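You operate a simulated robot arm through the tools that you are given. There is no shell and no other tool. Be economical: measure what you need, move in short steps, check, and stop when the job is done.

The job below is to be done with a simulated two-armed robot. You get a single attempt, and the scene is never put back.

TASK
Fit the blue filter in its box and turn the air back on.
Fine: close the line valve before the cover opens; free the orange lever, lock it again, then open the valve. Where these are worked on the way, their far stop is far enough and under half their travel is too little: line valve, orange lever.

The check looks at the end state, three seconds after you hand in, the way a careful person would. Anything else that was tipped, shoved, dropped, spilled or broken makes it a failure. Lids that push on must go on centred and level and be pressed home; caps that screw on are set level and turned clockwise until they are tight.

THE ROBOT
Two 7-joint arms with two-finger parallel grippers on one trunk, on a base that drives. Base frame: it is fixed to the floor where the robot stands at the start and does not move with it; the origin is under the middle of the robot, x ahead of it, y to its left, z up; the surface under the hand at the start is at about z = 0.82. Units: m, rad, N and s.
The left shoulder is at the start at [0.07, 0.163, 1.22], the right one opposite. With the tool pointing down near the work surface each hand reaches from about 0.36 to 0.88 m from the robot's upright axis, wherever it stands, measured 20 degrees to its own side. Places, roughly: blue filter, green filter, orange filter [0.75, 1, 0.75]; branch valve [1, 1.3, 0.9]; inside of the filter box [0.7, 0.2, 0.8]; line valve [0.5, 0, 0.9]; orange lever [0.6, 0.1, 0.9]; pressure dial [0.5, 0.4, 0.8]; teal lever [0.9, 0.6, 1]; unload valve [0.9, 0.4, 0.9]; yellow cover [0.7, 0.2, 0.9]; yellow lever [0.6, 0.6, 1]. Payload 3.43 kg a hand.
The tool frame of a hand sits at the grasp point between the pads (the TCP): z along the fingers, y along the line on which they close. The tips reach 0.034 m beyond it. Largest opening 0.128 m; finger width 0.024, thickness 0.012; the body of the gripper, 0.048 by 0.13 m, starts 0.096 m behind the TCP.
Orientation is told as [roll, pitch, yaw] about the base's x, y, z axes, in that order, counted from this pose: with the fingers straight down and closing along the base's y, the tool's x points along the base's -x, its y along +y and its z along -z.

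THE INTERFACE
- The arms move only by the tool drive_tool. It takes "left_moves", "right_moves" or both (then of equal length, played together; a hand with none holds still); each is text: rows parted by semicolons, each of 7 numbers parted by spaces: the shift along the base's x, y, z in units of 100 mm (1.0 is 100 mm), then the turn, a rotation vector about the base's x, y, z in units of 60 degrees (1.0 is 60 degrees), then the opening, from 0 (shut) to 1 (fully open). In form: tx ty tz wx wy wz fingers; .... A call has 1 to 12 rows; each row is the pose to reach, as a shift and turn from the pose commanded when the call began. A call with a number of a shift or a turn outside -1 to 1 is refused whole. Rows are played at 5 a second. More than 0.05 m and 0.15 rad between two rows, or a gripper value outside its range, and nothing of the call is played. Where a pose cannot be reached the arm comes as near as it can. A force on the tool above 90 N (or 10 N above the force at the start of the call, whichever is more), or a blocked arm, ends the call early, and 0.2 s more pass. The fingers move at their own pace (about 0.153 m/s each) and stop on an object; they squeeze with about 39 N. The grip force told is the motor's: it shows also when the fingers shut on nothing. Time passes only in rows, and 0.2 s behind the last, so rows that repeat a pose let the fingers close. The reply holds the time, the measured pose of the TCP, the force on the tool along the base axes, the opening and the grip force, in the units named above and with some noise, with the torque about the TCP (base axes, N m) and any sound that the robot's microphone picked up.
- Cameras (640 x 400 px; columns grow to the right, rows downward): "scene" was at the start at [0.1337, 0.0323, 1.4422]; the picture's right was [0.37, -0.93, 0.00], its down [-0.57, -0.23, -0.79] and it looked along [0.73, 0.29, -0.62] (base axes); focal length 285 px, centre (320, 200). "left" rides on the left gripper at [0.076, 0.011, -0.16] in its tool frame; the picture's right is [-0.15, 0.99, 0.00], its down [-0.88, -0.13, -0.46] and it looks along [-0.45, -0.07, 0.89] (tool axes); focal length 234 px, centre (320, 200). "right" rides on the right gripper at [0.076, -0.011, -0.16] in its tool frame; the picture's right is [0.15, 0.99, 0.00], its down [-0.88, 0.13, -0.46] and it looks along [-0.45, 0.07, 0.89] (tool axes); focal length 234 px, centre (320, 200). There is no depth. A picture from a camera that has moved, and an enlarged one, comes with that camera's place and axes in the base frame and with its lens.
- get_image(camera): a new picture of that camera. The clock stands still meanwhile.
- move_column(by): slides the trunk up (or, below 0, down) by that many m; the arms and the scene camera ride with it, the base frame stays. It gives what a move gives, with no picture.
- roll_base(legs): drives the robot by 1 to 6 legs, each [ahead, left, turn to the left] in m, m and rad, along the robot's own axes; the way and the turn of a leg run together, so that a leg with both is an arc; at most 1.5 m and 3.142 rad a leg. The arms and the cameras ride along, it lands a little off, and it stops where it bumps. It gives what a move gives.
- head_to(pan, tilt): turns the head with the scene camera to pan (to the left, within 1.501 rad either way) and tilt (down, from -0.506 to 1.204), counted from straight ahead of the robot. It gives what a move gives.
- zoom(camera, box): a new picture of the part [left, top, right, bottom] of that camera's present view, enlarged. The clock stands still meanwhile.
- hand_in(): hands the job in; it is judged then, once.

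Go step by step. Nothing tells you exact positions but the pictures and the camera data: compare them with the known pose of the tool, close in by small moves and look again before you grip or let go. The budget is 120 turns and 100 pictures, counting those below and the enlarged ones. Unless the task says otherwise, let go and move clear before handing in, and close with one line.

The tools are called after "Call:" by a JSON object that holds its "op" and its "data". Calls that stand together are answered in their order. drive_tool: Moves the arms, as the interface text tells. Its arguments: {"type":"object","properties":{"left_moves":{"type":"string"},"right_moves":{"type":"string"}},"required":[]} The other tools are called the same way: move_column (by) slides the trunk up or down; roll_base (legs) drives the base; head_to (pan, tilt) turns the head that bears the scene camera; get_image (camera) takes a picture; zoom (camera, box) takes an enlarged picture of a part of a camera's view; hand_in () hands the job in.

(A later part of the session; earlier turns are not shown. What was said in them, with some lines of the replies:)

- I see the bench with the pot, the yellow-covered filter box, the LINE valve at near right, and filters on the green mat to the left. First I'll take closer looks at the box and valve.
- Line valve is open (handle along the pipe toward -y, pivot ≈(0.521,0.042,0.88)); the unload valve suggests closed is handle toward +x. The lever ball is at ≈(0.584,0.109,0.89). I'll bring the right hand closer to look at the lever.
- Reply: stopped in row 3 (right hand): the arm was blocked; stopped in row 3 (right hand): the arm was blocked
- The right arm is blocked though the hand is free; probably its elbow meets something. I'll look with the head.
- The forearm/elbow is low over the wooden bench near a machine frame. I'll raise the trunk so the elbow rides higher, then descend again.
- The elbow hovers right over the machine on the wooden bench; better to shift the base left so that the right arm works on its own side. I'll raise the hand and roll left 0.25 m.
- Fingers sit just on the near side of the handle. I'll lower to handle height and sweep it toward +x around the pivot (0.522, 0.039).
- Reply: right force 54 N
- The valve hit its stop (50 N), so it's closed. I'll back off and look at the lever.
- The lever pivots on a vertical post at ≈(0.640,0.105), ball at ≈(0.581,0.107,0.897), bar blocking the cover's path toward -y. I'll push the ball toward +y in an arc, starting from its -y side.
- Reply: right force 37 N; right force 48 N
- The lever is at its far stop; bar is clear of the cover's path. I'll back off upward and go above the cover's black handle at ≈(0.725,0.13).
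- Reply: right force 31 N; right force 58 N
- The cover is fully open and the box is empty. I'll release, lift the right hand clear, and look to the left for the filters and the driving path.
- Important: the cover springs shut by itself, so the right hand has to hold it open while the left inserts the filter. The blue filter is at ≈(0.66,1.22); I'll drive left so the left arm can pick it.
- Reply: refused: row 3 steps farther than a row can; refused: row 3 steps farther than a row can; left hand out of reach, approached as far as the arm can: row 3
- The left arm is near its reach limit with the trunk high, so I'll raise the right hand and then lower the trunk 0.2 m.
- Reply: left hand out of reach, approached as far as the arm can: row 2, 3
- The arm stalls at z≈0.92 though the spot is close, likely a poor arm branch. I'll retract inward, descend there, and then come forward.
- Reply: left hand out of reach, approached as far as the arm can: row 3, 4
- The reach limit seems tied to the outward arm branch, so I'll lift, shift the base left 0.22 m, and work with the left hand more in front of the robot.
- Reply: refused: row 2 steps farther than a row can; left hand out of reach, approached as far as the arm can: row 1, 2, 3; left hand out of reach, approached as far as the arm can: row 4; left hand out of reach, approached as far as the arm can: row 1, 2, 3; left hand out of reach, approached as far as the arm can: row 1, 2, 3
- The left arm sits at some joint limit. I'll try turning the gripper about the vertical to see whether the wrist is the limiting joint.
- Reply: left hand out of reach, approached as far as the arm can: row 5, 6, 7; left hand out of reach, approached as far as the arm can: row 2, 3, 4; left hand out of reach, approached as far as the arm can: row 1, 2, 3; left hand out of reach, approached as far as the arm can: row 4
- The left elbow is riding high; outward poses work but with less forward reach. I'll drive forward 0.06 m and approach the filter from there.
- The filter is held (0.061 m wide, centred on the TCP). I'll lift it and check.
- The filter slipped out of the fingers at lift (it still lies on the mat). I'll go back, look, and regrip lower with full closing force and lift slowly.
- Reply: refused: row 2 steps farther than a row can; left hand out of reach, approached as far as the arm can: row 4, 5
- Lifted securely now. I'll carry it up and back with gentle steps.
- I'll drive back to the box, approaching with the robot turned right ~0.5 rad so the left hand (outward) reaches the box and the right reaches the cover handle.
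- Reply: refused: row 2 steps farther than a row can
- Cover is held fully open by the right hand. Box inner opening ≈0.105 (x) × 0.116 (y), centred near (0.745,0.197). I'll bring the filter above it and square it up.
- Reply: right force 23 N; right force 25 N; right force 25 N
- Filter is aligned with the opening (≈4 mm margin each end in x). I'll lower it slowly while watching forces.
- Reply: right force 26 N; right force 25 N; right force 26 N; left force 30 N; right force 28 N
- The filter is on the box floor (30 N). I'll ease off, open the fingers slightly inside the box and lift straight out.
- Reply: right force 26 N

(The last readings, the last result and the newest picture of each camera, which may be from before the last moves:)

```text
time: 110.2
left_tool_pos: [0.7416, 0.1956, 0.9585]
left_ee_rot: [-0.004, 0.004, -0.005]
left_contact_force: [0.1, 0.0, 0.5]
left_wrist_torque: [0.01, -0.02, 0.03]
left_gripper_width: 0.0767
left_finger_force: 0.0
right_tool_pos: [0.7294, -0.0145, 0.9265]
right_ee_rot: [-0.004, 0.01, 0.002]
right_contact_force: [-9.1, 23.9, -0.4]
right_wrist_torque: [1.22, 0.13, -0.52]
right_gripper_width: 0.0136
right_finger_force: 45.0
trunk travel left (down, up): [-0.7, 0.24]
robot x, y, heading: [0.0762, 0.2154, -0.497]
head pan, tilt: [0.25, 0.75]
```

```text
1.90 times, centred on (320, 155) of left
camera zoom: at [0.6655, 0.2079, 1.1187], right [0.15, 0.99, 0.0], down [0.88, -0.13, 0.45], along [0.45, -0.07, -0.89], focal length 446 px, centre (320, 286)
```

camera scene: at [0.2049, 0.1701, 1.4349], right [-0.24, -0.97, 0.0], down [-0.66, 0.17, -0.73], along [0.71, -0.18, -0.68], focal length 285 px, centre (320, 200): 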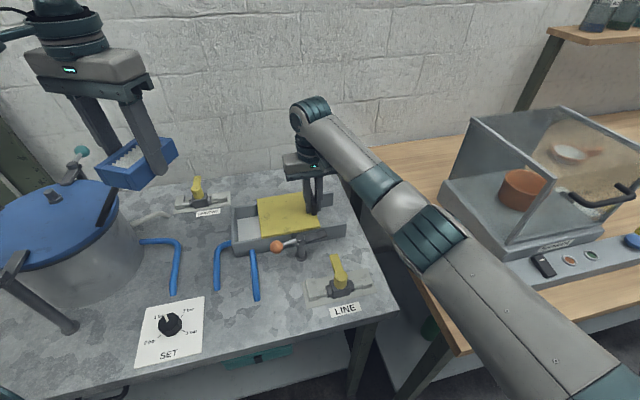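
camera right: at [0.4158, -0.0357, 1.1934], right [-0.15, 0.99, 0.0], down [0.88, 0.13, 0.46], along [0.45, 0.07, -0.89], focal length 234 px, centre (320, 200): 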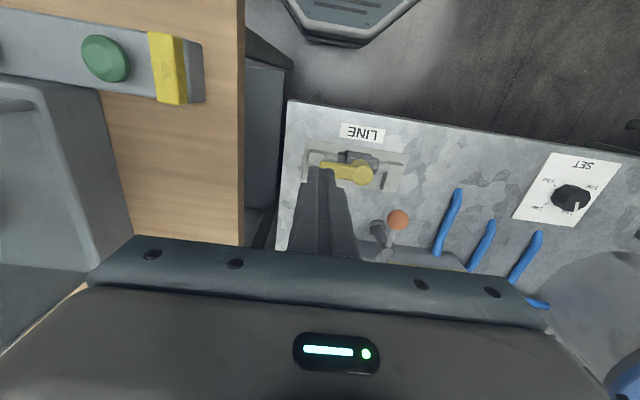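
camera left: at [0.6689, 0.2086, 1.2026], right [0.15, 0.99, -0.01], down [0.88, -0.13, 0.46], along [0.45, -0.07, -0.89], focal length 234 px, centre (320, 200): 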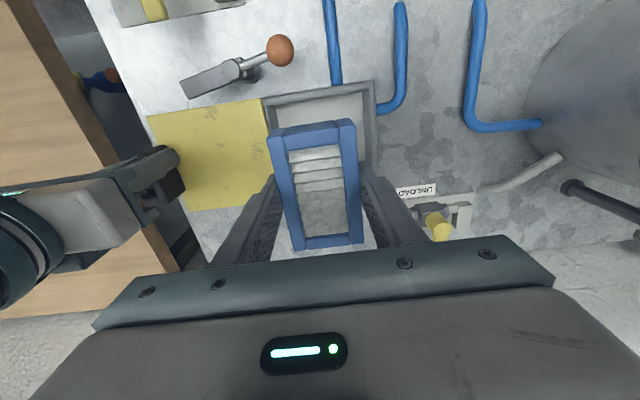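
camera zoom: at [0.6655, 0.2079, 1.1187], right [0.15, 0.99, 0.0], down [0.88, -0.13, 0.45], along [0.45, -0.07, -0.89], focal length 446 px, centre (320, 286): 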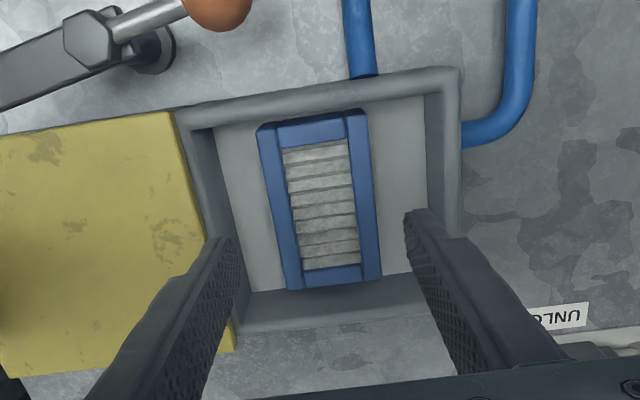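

The filter lies flat and centred in the box. I'll clear the left hand, then guide the cover shut with the right.

Call:
{"op": "drive_tool", "data": {"left_moves": "0 0 0.4 0 0 0 0.6;0 0.1 0.8 0 0 0 0.6;-0.1 0.4 1 0 0 0 0.6;-0.3 0.7 1 0 0 0 0.6;-0.6 1 1 0 0 0 0.6"}}

Call:
{"op": "drive_tool", "data": {"left_moves": "-0.3 0.1 0.3 0 0 -0.1 0.4;-0.6 0.3 0.6 0 0 -0.2 0.4;-0.8 0.5 0.9 0 0 -0.3 0.4"}}

Call:
{"op": "drive_tool", "data": {"right_moves": "0 0.15 0 0 0 0 0;0 0.3 0 0 0 0 0;0 0.45 0 0 0 0 0;0 0.6 0 0 0 0 0;0 0.75 0 0 0 0 0"}}

Call:
{"op": "drive_tool", "data": {"right_moves": "0 0.15 0 0 0 0 0;0 0.3 0 0 0 0 0;0 0.45 0 0 0 0 0;0 0.6 0 0 0 0 0;0 0.7 0 0 0 0 0;0 0.7 0 0 0 0 0"}}

Call:
{"op": "zoom", "data": {"camera": "scene", "box": [190, 130, 370, 280]}}

```text
time: 111.4
left_tool_pos: [0.6806, 0.2993, 1.0576]
left_ee_rot: [-0.007, 0.001, -0.006]
left_contact_force: [0.0, 0.6, -0.1]
left_wrist_torque: [-0.02, 0.01, -0.01]
left_gripper_width: 0.0768
left_finger_force: 0.1
right_tool_pos: [0.7299, -0.0145, 0.9256]
right_ee_rot: [-0.007, 0.01, -0.001]
right_contact_force: [-10.7, 23.2, -1.0]
right_wrist_torque: [1.01, -0.75, -0.56]
right_gripper_width: 0.0138
right_finger_force: 44.6
trunk travel left (down, up): [-0.7, 0.24]
robot x, y, heading: [0.0765, 0.2154, -0.496]
head pan, tilt: [0.25, 0.75]
```

```text
time: 112.2
left_tool_pos: [0.5986, 0.3516, 1.1475]
left_ee_rot: [-0.004, 0.002, -0.321]
left_contact_force: [-0.2, 0.4, -0.3]
left_wrist_torque: [0.0, 0.01, 0.02]
left_gripper_width: 0.0512
left_finger_force: 0.0
right_tool_pos: [0.7284, -0.015, 0.9262]
right_ee_rot: [-0.003, 0.01, 0.0]
right_contact_force: [-10.3, 23.5, -2.8]
right_wrist_torque: [1.14, -1.26, -0.54]
right_gripper_width: 0.0136
right_finger_force: 44.8
trunk travel left (down, up): [-0.7, 0.24]
robot x, y, heading: [0.0777, 0.2166, -0.494]
head pan, tilt: [0.25, 0.75]
```

```text
time: 113.4
left_tool_pos: [0.5997, 0.3503, 1.148]
left_ee_rot: [-0.003, 0.0, -0.319]
left_contact_force: [0.8, -0.3, 0.0]
left_wrist_torque: [0.01, 0.02, -0.02]
left_gripper_width: 0.0514
left_finger_force: 0.1
right_tool_pos: [0.7293, 0.0598, 0.9276]
right_ee_rot: [-0.006, 0.01, -0.001]
right_contact_force: [1.8, 4.3, 8.5]
right_wrist_torque: [1.19, 1.02, -0.4]
right_gripper_width: 0.0137
right_finger_force: 44.6
trunk travel left (down, up): [-0.7, 0.24]
robot x, y, heading: [0.0765, 0.215, -0.501]
head pan, tilt: [0.25, 0.75]
```

```text
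time: 114.8
left_tool_pos: [0.5985, 0.349, 1.1495]
left_ee_rot: [-0.001, 0.001, -0.319]
left_contact_force: [0.3, -0.5, -0.8]
left_wrist_torque: [0.0, -0.02, 0.02]
left_gripper_width: 0.0511
left_finger_force: 0.0
right_tool_pos: [0.7313, 0.1298, 0.9273]
right_ee_rot: [-0.002, 0.009, -0.003]
right_contact_force: [-5.0, 2.2, 8.9]
right_wrist_torque: [0.95, -0.09, -0.4]
right_gripper_width: 0.0136
right_finger_force: 45.4
trunk travel left (down, up): [-0.7, 0.24]
robot x, y, heading: [0.0772, 0.2081, -0.502]
head pan, tilt: [0.25, 0.75]
```

```text
2.67 times, centred on (280, 205) of scene
camera zoom: at [0.203, 0.1703, 1.4351], right [-0.24, -0.97, 0.0], down [-0.66, 0.17, -0.73], along [0.71, -0.18, -0.68], focal length 759 px, centre (427, 187)
```

zoom: 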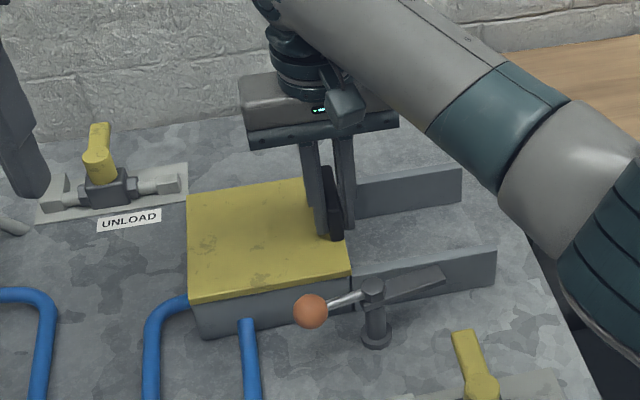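

Call:
{"op": "drive_tool", "data": {"right_moves": "0 0.03 0 0 0 0 0;0 0.04 0 0 0 0 0;0 0.01 0 0 0 0 0;0 0.01 0 0 0 0 0.4;0 0.01 0 0 0 0 0.4;0 0.01 0.3 0 0 0 0.4;0 0.01 0.6 0 0 0 0.4;0 0.01 0.95 0 0 0 0.4"}}

Call:
{"op": "drive_tool", "data": {"right_moves": "-0.3 -0.2 0.1 0 0 0 0;-0.6 -0.4 0.1 0 0 0 0;-0.9 -0.6 0.1 0 0 0 0"}}

Call:
{"op": "zoom", "data": {"camera": "scene", "box": [190, 150, 370, 300]}}

```text
time: 116.6
left_tool_pos: [0.5996, 0.3488, 1.1486]
left_ee_rot: [-0.003, 0.0, -0.318]
left_contact_force: [0.3, -0.2, 0.5]
left_wrist_torque: [0.03, -0.03, 0.0]
left_gripper_width: 0.0513
left_finger_force: 0.1
right_tool_pos: [0.7303, 0.1317, 1.0223]
right_ee_rot: [-0.006, 0.011, -0.001]
right_contact_force: [-0.6, -0.5, 0.5]
right_wrist_torque: [0.01, -0.03, 0.02]
right_gripper_width: 0.0513
right_finger_force: 0.0
trunk travel left (down, up): [-0.7, 0.24]
robot x, y, heading: [0.0777, 0.2094, -0.5]
head pan, tilt: [0.25, 0.75]
```

```text
time: 117.4
left_tool_pos: [0.6002, 0.3477, 1.1482]
left_ee_rot: [-0.002, 0.001, -0.319]
left_contact_force: [0.3, -0.1, 0.5]
left_wrist_torque: [0.04, -0.01, 0.0]
left_gripper_width: 0.0513
left_finger_force: 0.1
right_tool_pos: [0.6437, 0.0715, 1.0301]
right_ee_rot: [-0.004, 0.01, -0.002]
right_contact_force: [1.3, -0.2, -0.1]
right_wrist_torque: [-0.01, -0.01, -0.02]
right_gripper_width: 0.0001
right_finger_force: 33.0
trunk travel left (down, up): [-0.7, 0.24]
robot x, y, heading: [0.0739, 0.2145, -0.495]
head pan, tilt: [0.25, 0.75]
```

```text
2.67 times, centred on (280, 225) of scene
camera zoom: at [0.2044, 0.1686, 1.4349], right [-0.24, -0.97, 0.0], down [-0.66, 0.17, -0.73], along [0.71, -0.18, -0.68], focal length 759 px, centre (427, 133)
```

zoom: 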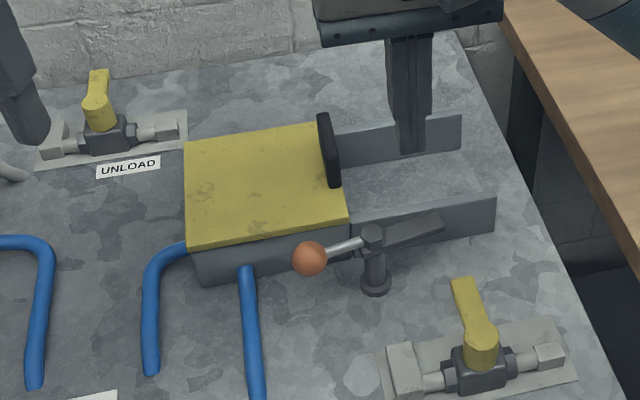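

Cover is shut. Now I relock the lever: first push its bar end from the -x side toward the cover, later finish on the ball.

Call:
{"op": "drive_tool", "data": {"right_moves": "-0.37 -0.09 0 0 0 0 0;-0.37 -0.09 -0.4 0 0 0 0;-0.37 -0.09 -0.8 0 0 0 0;-0.37 -0.09 -1 0 0 0 0"}}

Call:
{"op": "zoom", "data": {"camera": "scene", "box": [240, 180, 360, 290]}}

```text
time: 118.4
left_tool_pos: [0.6007, 0.3481, 1.1476]
left_ee_rot: [-0.002, 0.002, -0.319]
left_contact_force: [-0.2, -0.1, 1.2]
left_wrist_torque: [0.01, -0.01, -0.01]
left_gripper_width: 0.0511
left_finger_force: 0.0
right_tool_pos: [0.6052, 0.061, 0.9296]
right_ee_rot: [-0.003, 0.009, -0.001]
right_contact_force: [-0.4, -0.6, 0.5]
right_wrist_torque: [0.03, 0.04, -0.02]
right_gripper_width: 0.0
right_finger_force: 33.0
trunk travel left (down, up): [-0.7, 0.24]
robot x, y, heading: [0.079, 0.2076, -0.5]
head pan, tilt: [0.25, 0.75]
```

```text
3.64 times, centred on (300, 235) of scene
camera zoom: at [0.2043, 0.1693, 1.4349], right [-0.24, -0.97, 0.0], down [-0.66, 0.17, -0.73], along [0.71, -0.18, -0.68], focal length 1035 px, centre (393, 73)
```

zoom: 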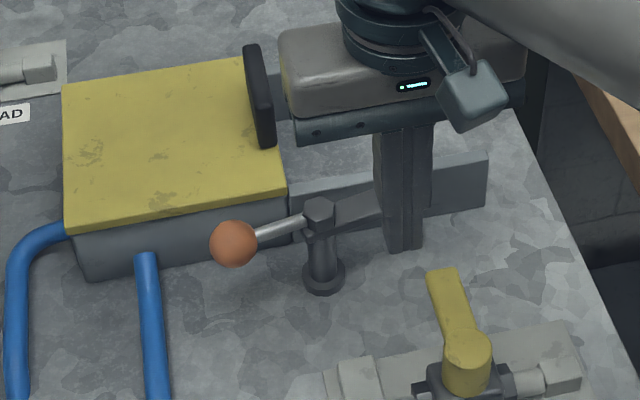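

Call:
{"op": "drive_tool", "data": {"right_moves": "0 0 -0.13 0 0 0 0;0.1 -0.01 -0.13 0 0 0 0;0.22 -0.05 -0.13 0 0 0 0;0.36 -0.065 -0.13 0 0 0 0;0.49 -0.05 -0.13 0 0 0 0;0.615 0 -0.13 0 0 0 0"}}

Call:
{"op": "zoom", "data": {"camera": "scene", "box": [240, 180, 360, 290]}}

```text
time: 119.8
left_tool_pos: [0.6021, 0.3491, 1.1476]
left_ee_rot: [-0.005, 0.003, -0.32]
left_contact_force: [-1.0, 0.2, 0.0]
left_wrist_torque: [0.01, -0.04, -0.01]
left_gripper_width: 0.0514
left_finger_force: 0.1
right_tool_pos: [0.6656, 0.0608, 0.916]
right_ee_rot: [-0.003, 0.01, -0.003]
right_contact_force: [0.1, 0.6, -0.1]
right_wrist_torque: [0.03, 0.0, 0.02]
right_gripper_width: 0.0
right_finger_force: 33.2
trunk travel left (down, up): [-0.7, 0.24]
robot x, y, heading: [0.0798, 0.2114, -0.497]
head pan, tilt: [0.25, 0.75]
```

```text
3.64 times, centred on (300, 235) of scene
camera zoom: at [0.2051, 0.1704, 1.4348], right [-0.24, -0.97, 0.0], down [-0.66, 0.17, -0.73], along [0.71, -0.18, -0.68], focal length 1035 px, centre (393, 73)
```

zoom: 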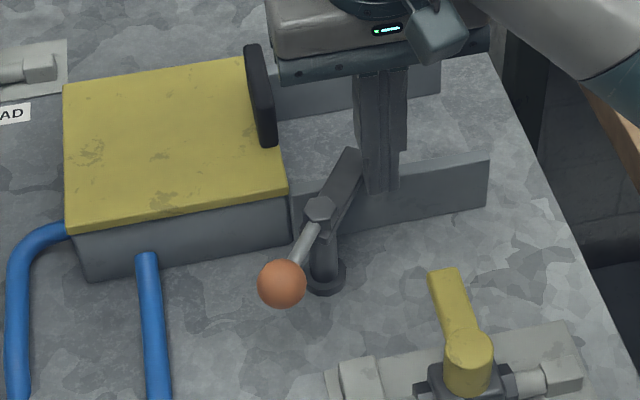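

Call:
{"op": "drive_tool", "data": {"right_moves": "0.06 0.04 0 0 0 0 0;0.115 0.09 0 0 0 0 0;0.16 0.14 0 0 0 0 0;0.19 0.2 0 0 0 0 0;0.195 0.26 0 0 0 0 0;0.195 0.28 0 0 0 0 0"}}

Call:
{"op": "zoom", "data": {"camera": "scene", "box": [240, 180, 360, 290]}}

```text
time: 121.2
left_tool_pos: [0.6017, 0.3468, 1.1476]
left_ee_rot: [-0.002, 0.002, -0.319]
left_contact_force: [0.8, -0.1, -0.1]
left_wrist_torque: [0.01, 0.01, -0.01]
left_gripper_width: 0.0513
left_finger_force: 0.0
right_tool_pos: [0.685, 0.0872, 0.9174]
right_ee_rot: [-0.005, 0.011, -0.004]
right_contact_force: [4.1, -5.3, 0.8]
right_wrist_torque: [-0.11, -0.11, -0.09]
right_gripper_width: 0.0
right_finger_force: 32.6
trunk travel left (down, up): [-0.7, 0.24]
robot x, y, heading: [0.0778, 0.212, -0.495]
head pan, tilt: [0.25, 0.75]
```

```text
3.64 times, centred on (300, 235) of scene
camera zoom: at [0.2054, 0.1686, 1.4348], right [-0.25, -0.97, 0.0], down [-0.66, 0.17, -0.73], along [0.71, -0.18, -0.68], focal length 1035 px, centre (393, 73)
```

zoom: 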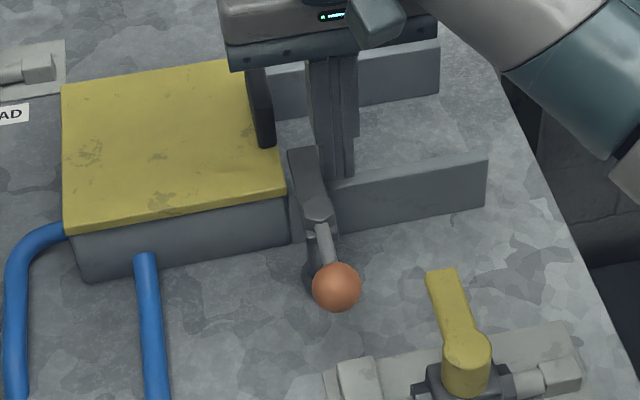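

Call:
{"op": "drive_tool", "data": {"right_moves": "0 0.06 0 0 0 0 0;0 0.12 0 0 0 0 0;0 0.12 0 0 0 0 0"}}

```text
time: 122.0
left_tool_pos: [0.6007, 0.3407, 1.1493]
left_ee_rot: [0.002, 0.005, -0.322]
left_contact_force: [0.0, 0.0, -1.5]
left_wrist_torque: [0.0, 0.02, 0.02]
left_gripper_width: 0.0513
left_finger_force: 0.0
right_tool_pos: [0.6844, 0.0878, 0.9176]
right_ee_rot: [-0.01, 0.006, -0.011]
right_contact_force: [6.7, -53.8, 19.2]
right_wrist_torque: [-1.45, -0.04, 0.55]
right_gripper_width: 0.0004
right_finger_force: 33.4
trunk travel left (down, up): [-0.7, 0.24]
robot x, y, heading: [0.0755, 0.2138, -0.499]
head pan, tilt: [0.25, 0.75]
```

Lever is at its locked stop (54 N). I'll back off, rise and go to the +y side of the LINE valve handle to turn it open.

Call:
{"op": "drive_tool", "data": {"right_moves": "0 -0.25 0 0 0 0 0;0 -0.3 0.3 0 0 0 0;0 -0.3 0.7 0 0 0 0;-0.4 -0.3 1 0 0 0 0;-0.8 -0.2 1 0 0 0 0;-1 -0.15 1 0 0 0 0"}}

Call:
{"op": "drive_tool", "data": {"right_moves": "-0.16 -0.03 -0.1 0 0 0 0;-0.16 -0.03 -0.4 0 0 0 0;-0.16 -0.03 -0.7 0 0 0 0"}}

Call:
{"op": "zoom", "data": {"camera": "scene", "box": [240, 180, 360, 290]}}

Call:
{"op": "zoom", "data": {"camera": "right", "box": [220, 50, 460, 250]}}

```text
time: 123.4
left_tool_pos: [0.6005, 0.3488, 1.1476]
left_ee_rot: [-0.003, 0.001, -0.318]
left_contact_force: [0.2, 0.0, 0.2]
left_wrist_torque: [-0.01, 0.0, 0.02]
left_gripper_width: 0.0511
left_finger_force: 0.1
right_tool_pos: [0.5825, 0.0858, 1.017]
right_ee_rot: [-0.006, 0.01, 0.0]
right_contact_force: [-0.1, -0.3, 0.4]
right_wrist_torque: [-0.01, -0.02, 0.0]
right_gripper_width: 0.0
right_finger_force: 33.4
trunk travel left (down, up): [-0.7, 0.24]
robot x, y, heading: [0.0781, 0.2118, -0.495]
head pan, tilt: [0.25, 0.75]
```

```text
time: 124.2
left_tool_pos: [0.6012, 0.3486, 1.1473]
left_ee_rot: [-0.003, 0.003, -0.32]
left_contact_force: [0.4, 0.6, 0.1]
left_wrist_torque: [-0.02, -0.01, -0.01]
left_gripper_width: 0.0512
left_finger_force: 0.0
right_tool_pos: [0.5695, 0.0832, 0.9467]
right_ee_rot: [-0.004, 0.01, -0.003]
right_contact_force: [-0.5, -0.7, -0.1]
right_wrist_torque: [0.0, -0.01, 0.02]
right_gripper_width: 0.0
right_finger_force: 32.6
trunk travel left (down, up): [-0.7, 0.24]
robot x, y, heading: [0.0753, 0.2118, -0.496]
head pan, tilt: [0.25, 0.75]
```

```text
3.64 times, centred on (300, 235) of scene
camera zoom: at [0.2052, 0.1699, 1.4349], right [-0.24, -0.97, 0.0], down [-0.66, 0.17, -0.73], along [0.71, -0.18, -0.68], focal length 1035 px, centre (393, 73)
```

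zoom: 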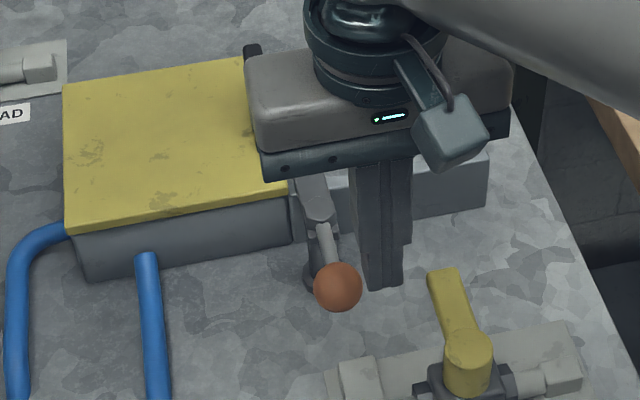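

```text
2.00 times, centred on (340, 150) of right
camera zoom: at [0.4957, 0.0726, 1.1071], right [-0.15, 0.99, 0.0], down [0.89, 0.13, 0.45], along [0.44, 0.06, -0.9], focal length 468 px, centre (280, 300)
```

zoom: 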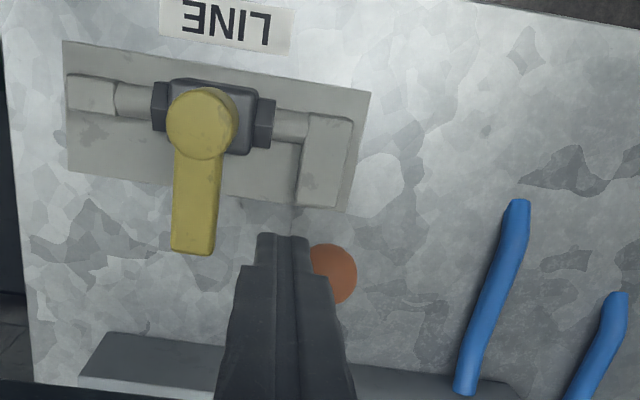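

Call:
{"op": "drive_tool", "data": {"right_moves": "-0.03 -0.16 0 0 0 0 0;-0.03 -0.16 -0.2 0 0 0 0;-0.03 -0.16 -0.42 0 0 0 0;-0.03 -0.16 -0.42 0 0 0 0"}}

Call:
{"op": "drive_tool", "data": {"right_moves": "0.01 -0.07 0 0 0 0 0;0.05 -0.19 0 0 0 0 0;0.06 -0.32 0 0 0 0 0;0.03 -0.45 0 0 0 0 0;-0.03 -0.57 0 0 0 0 0;-0.11 -0.67 0 0 0 0 0;-0.22 -0.74 0 0 0 0 0;-0.27 -0.74 0 0 0 0 0"}}

Call:
{"op": "zoom", "data": {"camera": "scene", "box": [260, 190, 400, 310]}}

```text
time: 125.2
left_tool_pos: [0.6007, 0.3477, 1.1486]
left_ee_rot: [-0.001, 0.003, -0.32]
left_contact_force: [0.4, -1.2, -0.8]
left_wrist_torque: [0.01, -0.03, 0.0]
left_gripper_width: 0.0514
left_finger_force: 0.0
right_tool_pos: [0.5651, 0.0634, 0.9033]
right_ee_rot: [-0.006, 0.009, -0.002]
right_contact_force: [0.6, 0.5, 0.7]
right_wrist_torque: [-0.03, 0.01, 0.02]
right_gripper_width: 0.0003
right_finger_force: 32.9
trunk travel left (down, up): [-0.7, 0.24]
robot x, y, heading: [0.0751, 0.2152, -0.496]
head pan, tilt: [0.25, 0.75]
```

```text
time: 127.0
left_tool_pos: [0.6047, 0.3494, 1.1455]
left_ee_rot: [-0.004, 0.005, -0.318]
left_contact_force: [-0.3, 0.8, 0.6]
left_wrist_torque: [-0.01, 0.01, 0.0]
left_gripper_width: 0.0514
left_finger_force: 0.0
right_tool_pos: [0.5454, -0.009, 0.9062]
right_ee_rot: [-0.004, 0.006, -0.004]
right_contact_force: [34.7, 0.6, 2.0]
right_wrist_torque: [-0.04, -0.98, -0.09]
right_gripper_width: 0.0
right_finger_force: 33.0
trunk travel left (down, up): [-0.7, 0.24]
robot x, y, heading: [0.078, 0.214, -0.496]
head pan, tilt: [0.25, 0.75]
```

```text
3.33 times, centred on (330, 250) of scene
camera zoom: at [0.2102, 0.1703, 1.4345], right [-0.24, -0.97, 0.0], down [-0.66, 0.17, -0.73], along [0.71, -0.18, -0.68], focal length 949 px, centre (287, 33)
```

zoom: 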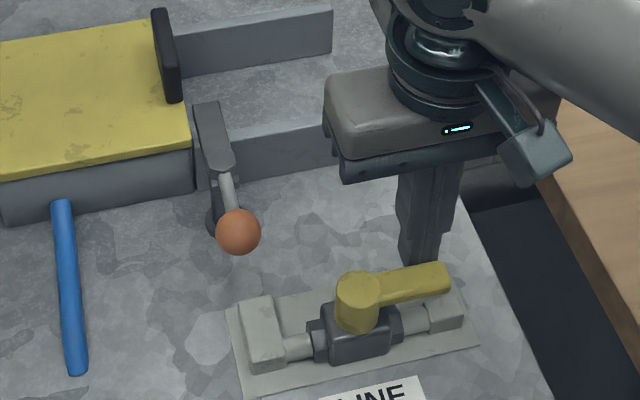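

The valve is at its open stop (35 N). I'll back away, raise the hand and check everything.

Call:
{"op": "drive_tool", "data": {"right_moves": "0.25 0 0 0 0 0 0;0.25 0 0.35 0 0 0 0;0.25 -0.1 0.7 0 0 0 0;0.25 -0.1 1 0 0 0 0"}}

Call:
{"op": "drive_tool", "data": {"right_moves": "-0.2 -0.2 0.35 0 0 0 0;-0.5 -0.4 0.6 0 0 0 0;-0.8 -0.6 0.9 0 0 0 0"}}

Call:
{"op": "get_image", "data": {"camera": "scene"}}

Call:
{"op": "zoom", "data": {"camera": "scene", "box": [200, 160, 390, 320]}}

```text
time: 128.0
left_tool_pos: [0.6002, 0.3493, 1.1483]
left_ee_rot: [-0.004, 0.001, -0.32]
left_contact_force: [0.1, 0.2, 0.0]
left_wrist_torque: [0.02, 0.02, -0.01]
left_gripper_width: 0.0514
left_finger_force: 0.0
right_tool_pos: [0.5657, -0.0172, 1.0073]
right_ee_rot: [-0.006, 0.011, -0.002]
right_contact_force: [0.2, 0.5, -0.8]
right_wrist_torque: [-0.02, -0.02, 0.01]
right_gripper_width: 0.0
right_finger_force: 33.4
trunk travel left (down, up): [-0.7, 0.24]
robot x, y, heading: [0.0775, 0.2137, -0.498]
head pan, tilt: [0.25, 0.75]
```

```text
time: 128.8
left_tool_pos: [0.5991, 0.3485, 1.1478]
left_ee_rot: [-0.002, 0.002, -0.318]
left_contact_force: [0.6, -1.2, 1.0]
left_wrist_torque: [0.02, -0.05, 0.0]
left_gripper_width: 0.0511
left_finger_force: 0.0
right_tool_pos: [0.4822, -0.0798, 1.0962]
right_ee_rot: [-0.003, 0.008, 0.001]
right_contact_force: [0.3, 0.0, 0.5]
right_wrist_torque: [-0.02, -0.02, 0.02]
right_gripper_width: 0.0
right_finger_force: 33.0
trunk travel left (down, up): [-0.7, 0.24]
robot x, y, heading: [0.0747, 0.214, -0.491]
head pan, tilt: [0.25, 0.75]
```

```text
15 pictures are left
camera scene: at [0.2034, 0.1693, 1.4349], right [-0.24, -0.97, 0.0], down [-0.66, 0.17, -0.73], along [0.71, -0.18, -0.68], focal length 285 px, centre (320, 200)
```

scene: 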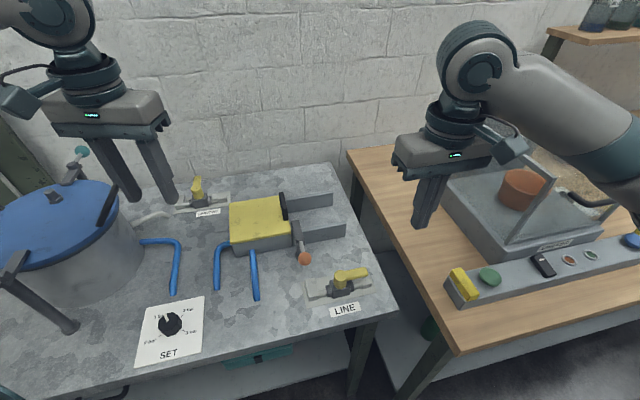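

```text
2.50 times, centred on (295, 240) of scene
camera zoom: at [0.2034, 0.1693, 1.4349], right [-0.24, -0.97, 0.0], down [-0.66, 0.17, -0.73], along [0.71, -0.18, -0.68], focal length 712 px, centre (382, 100)
```

zoom: 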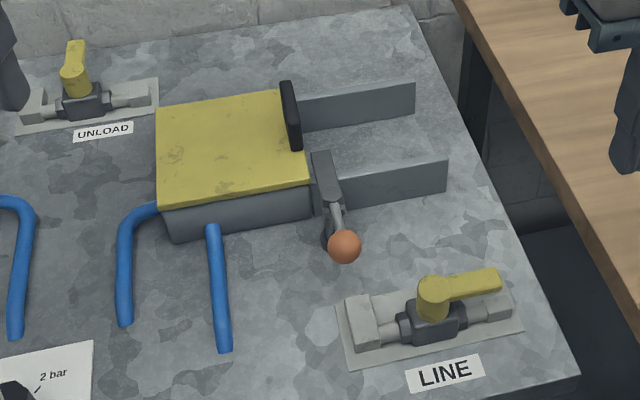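

The filter is in the box, the cover is closed, the lever is locked and the line valve is open. Both hands are clear, so I'm handing in.

Call:
{"op": "hand_in", "data": {}}

```text
The job is handed in.
```

The blue filter is fitted flat in its box under the closed cover, the orange lever is locked and the line valve is open again, so the air is back on. On the first lift the filter slipped from the fingers, but it stayed upright on the mat.
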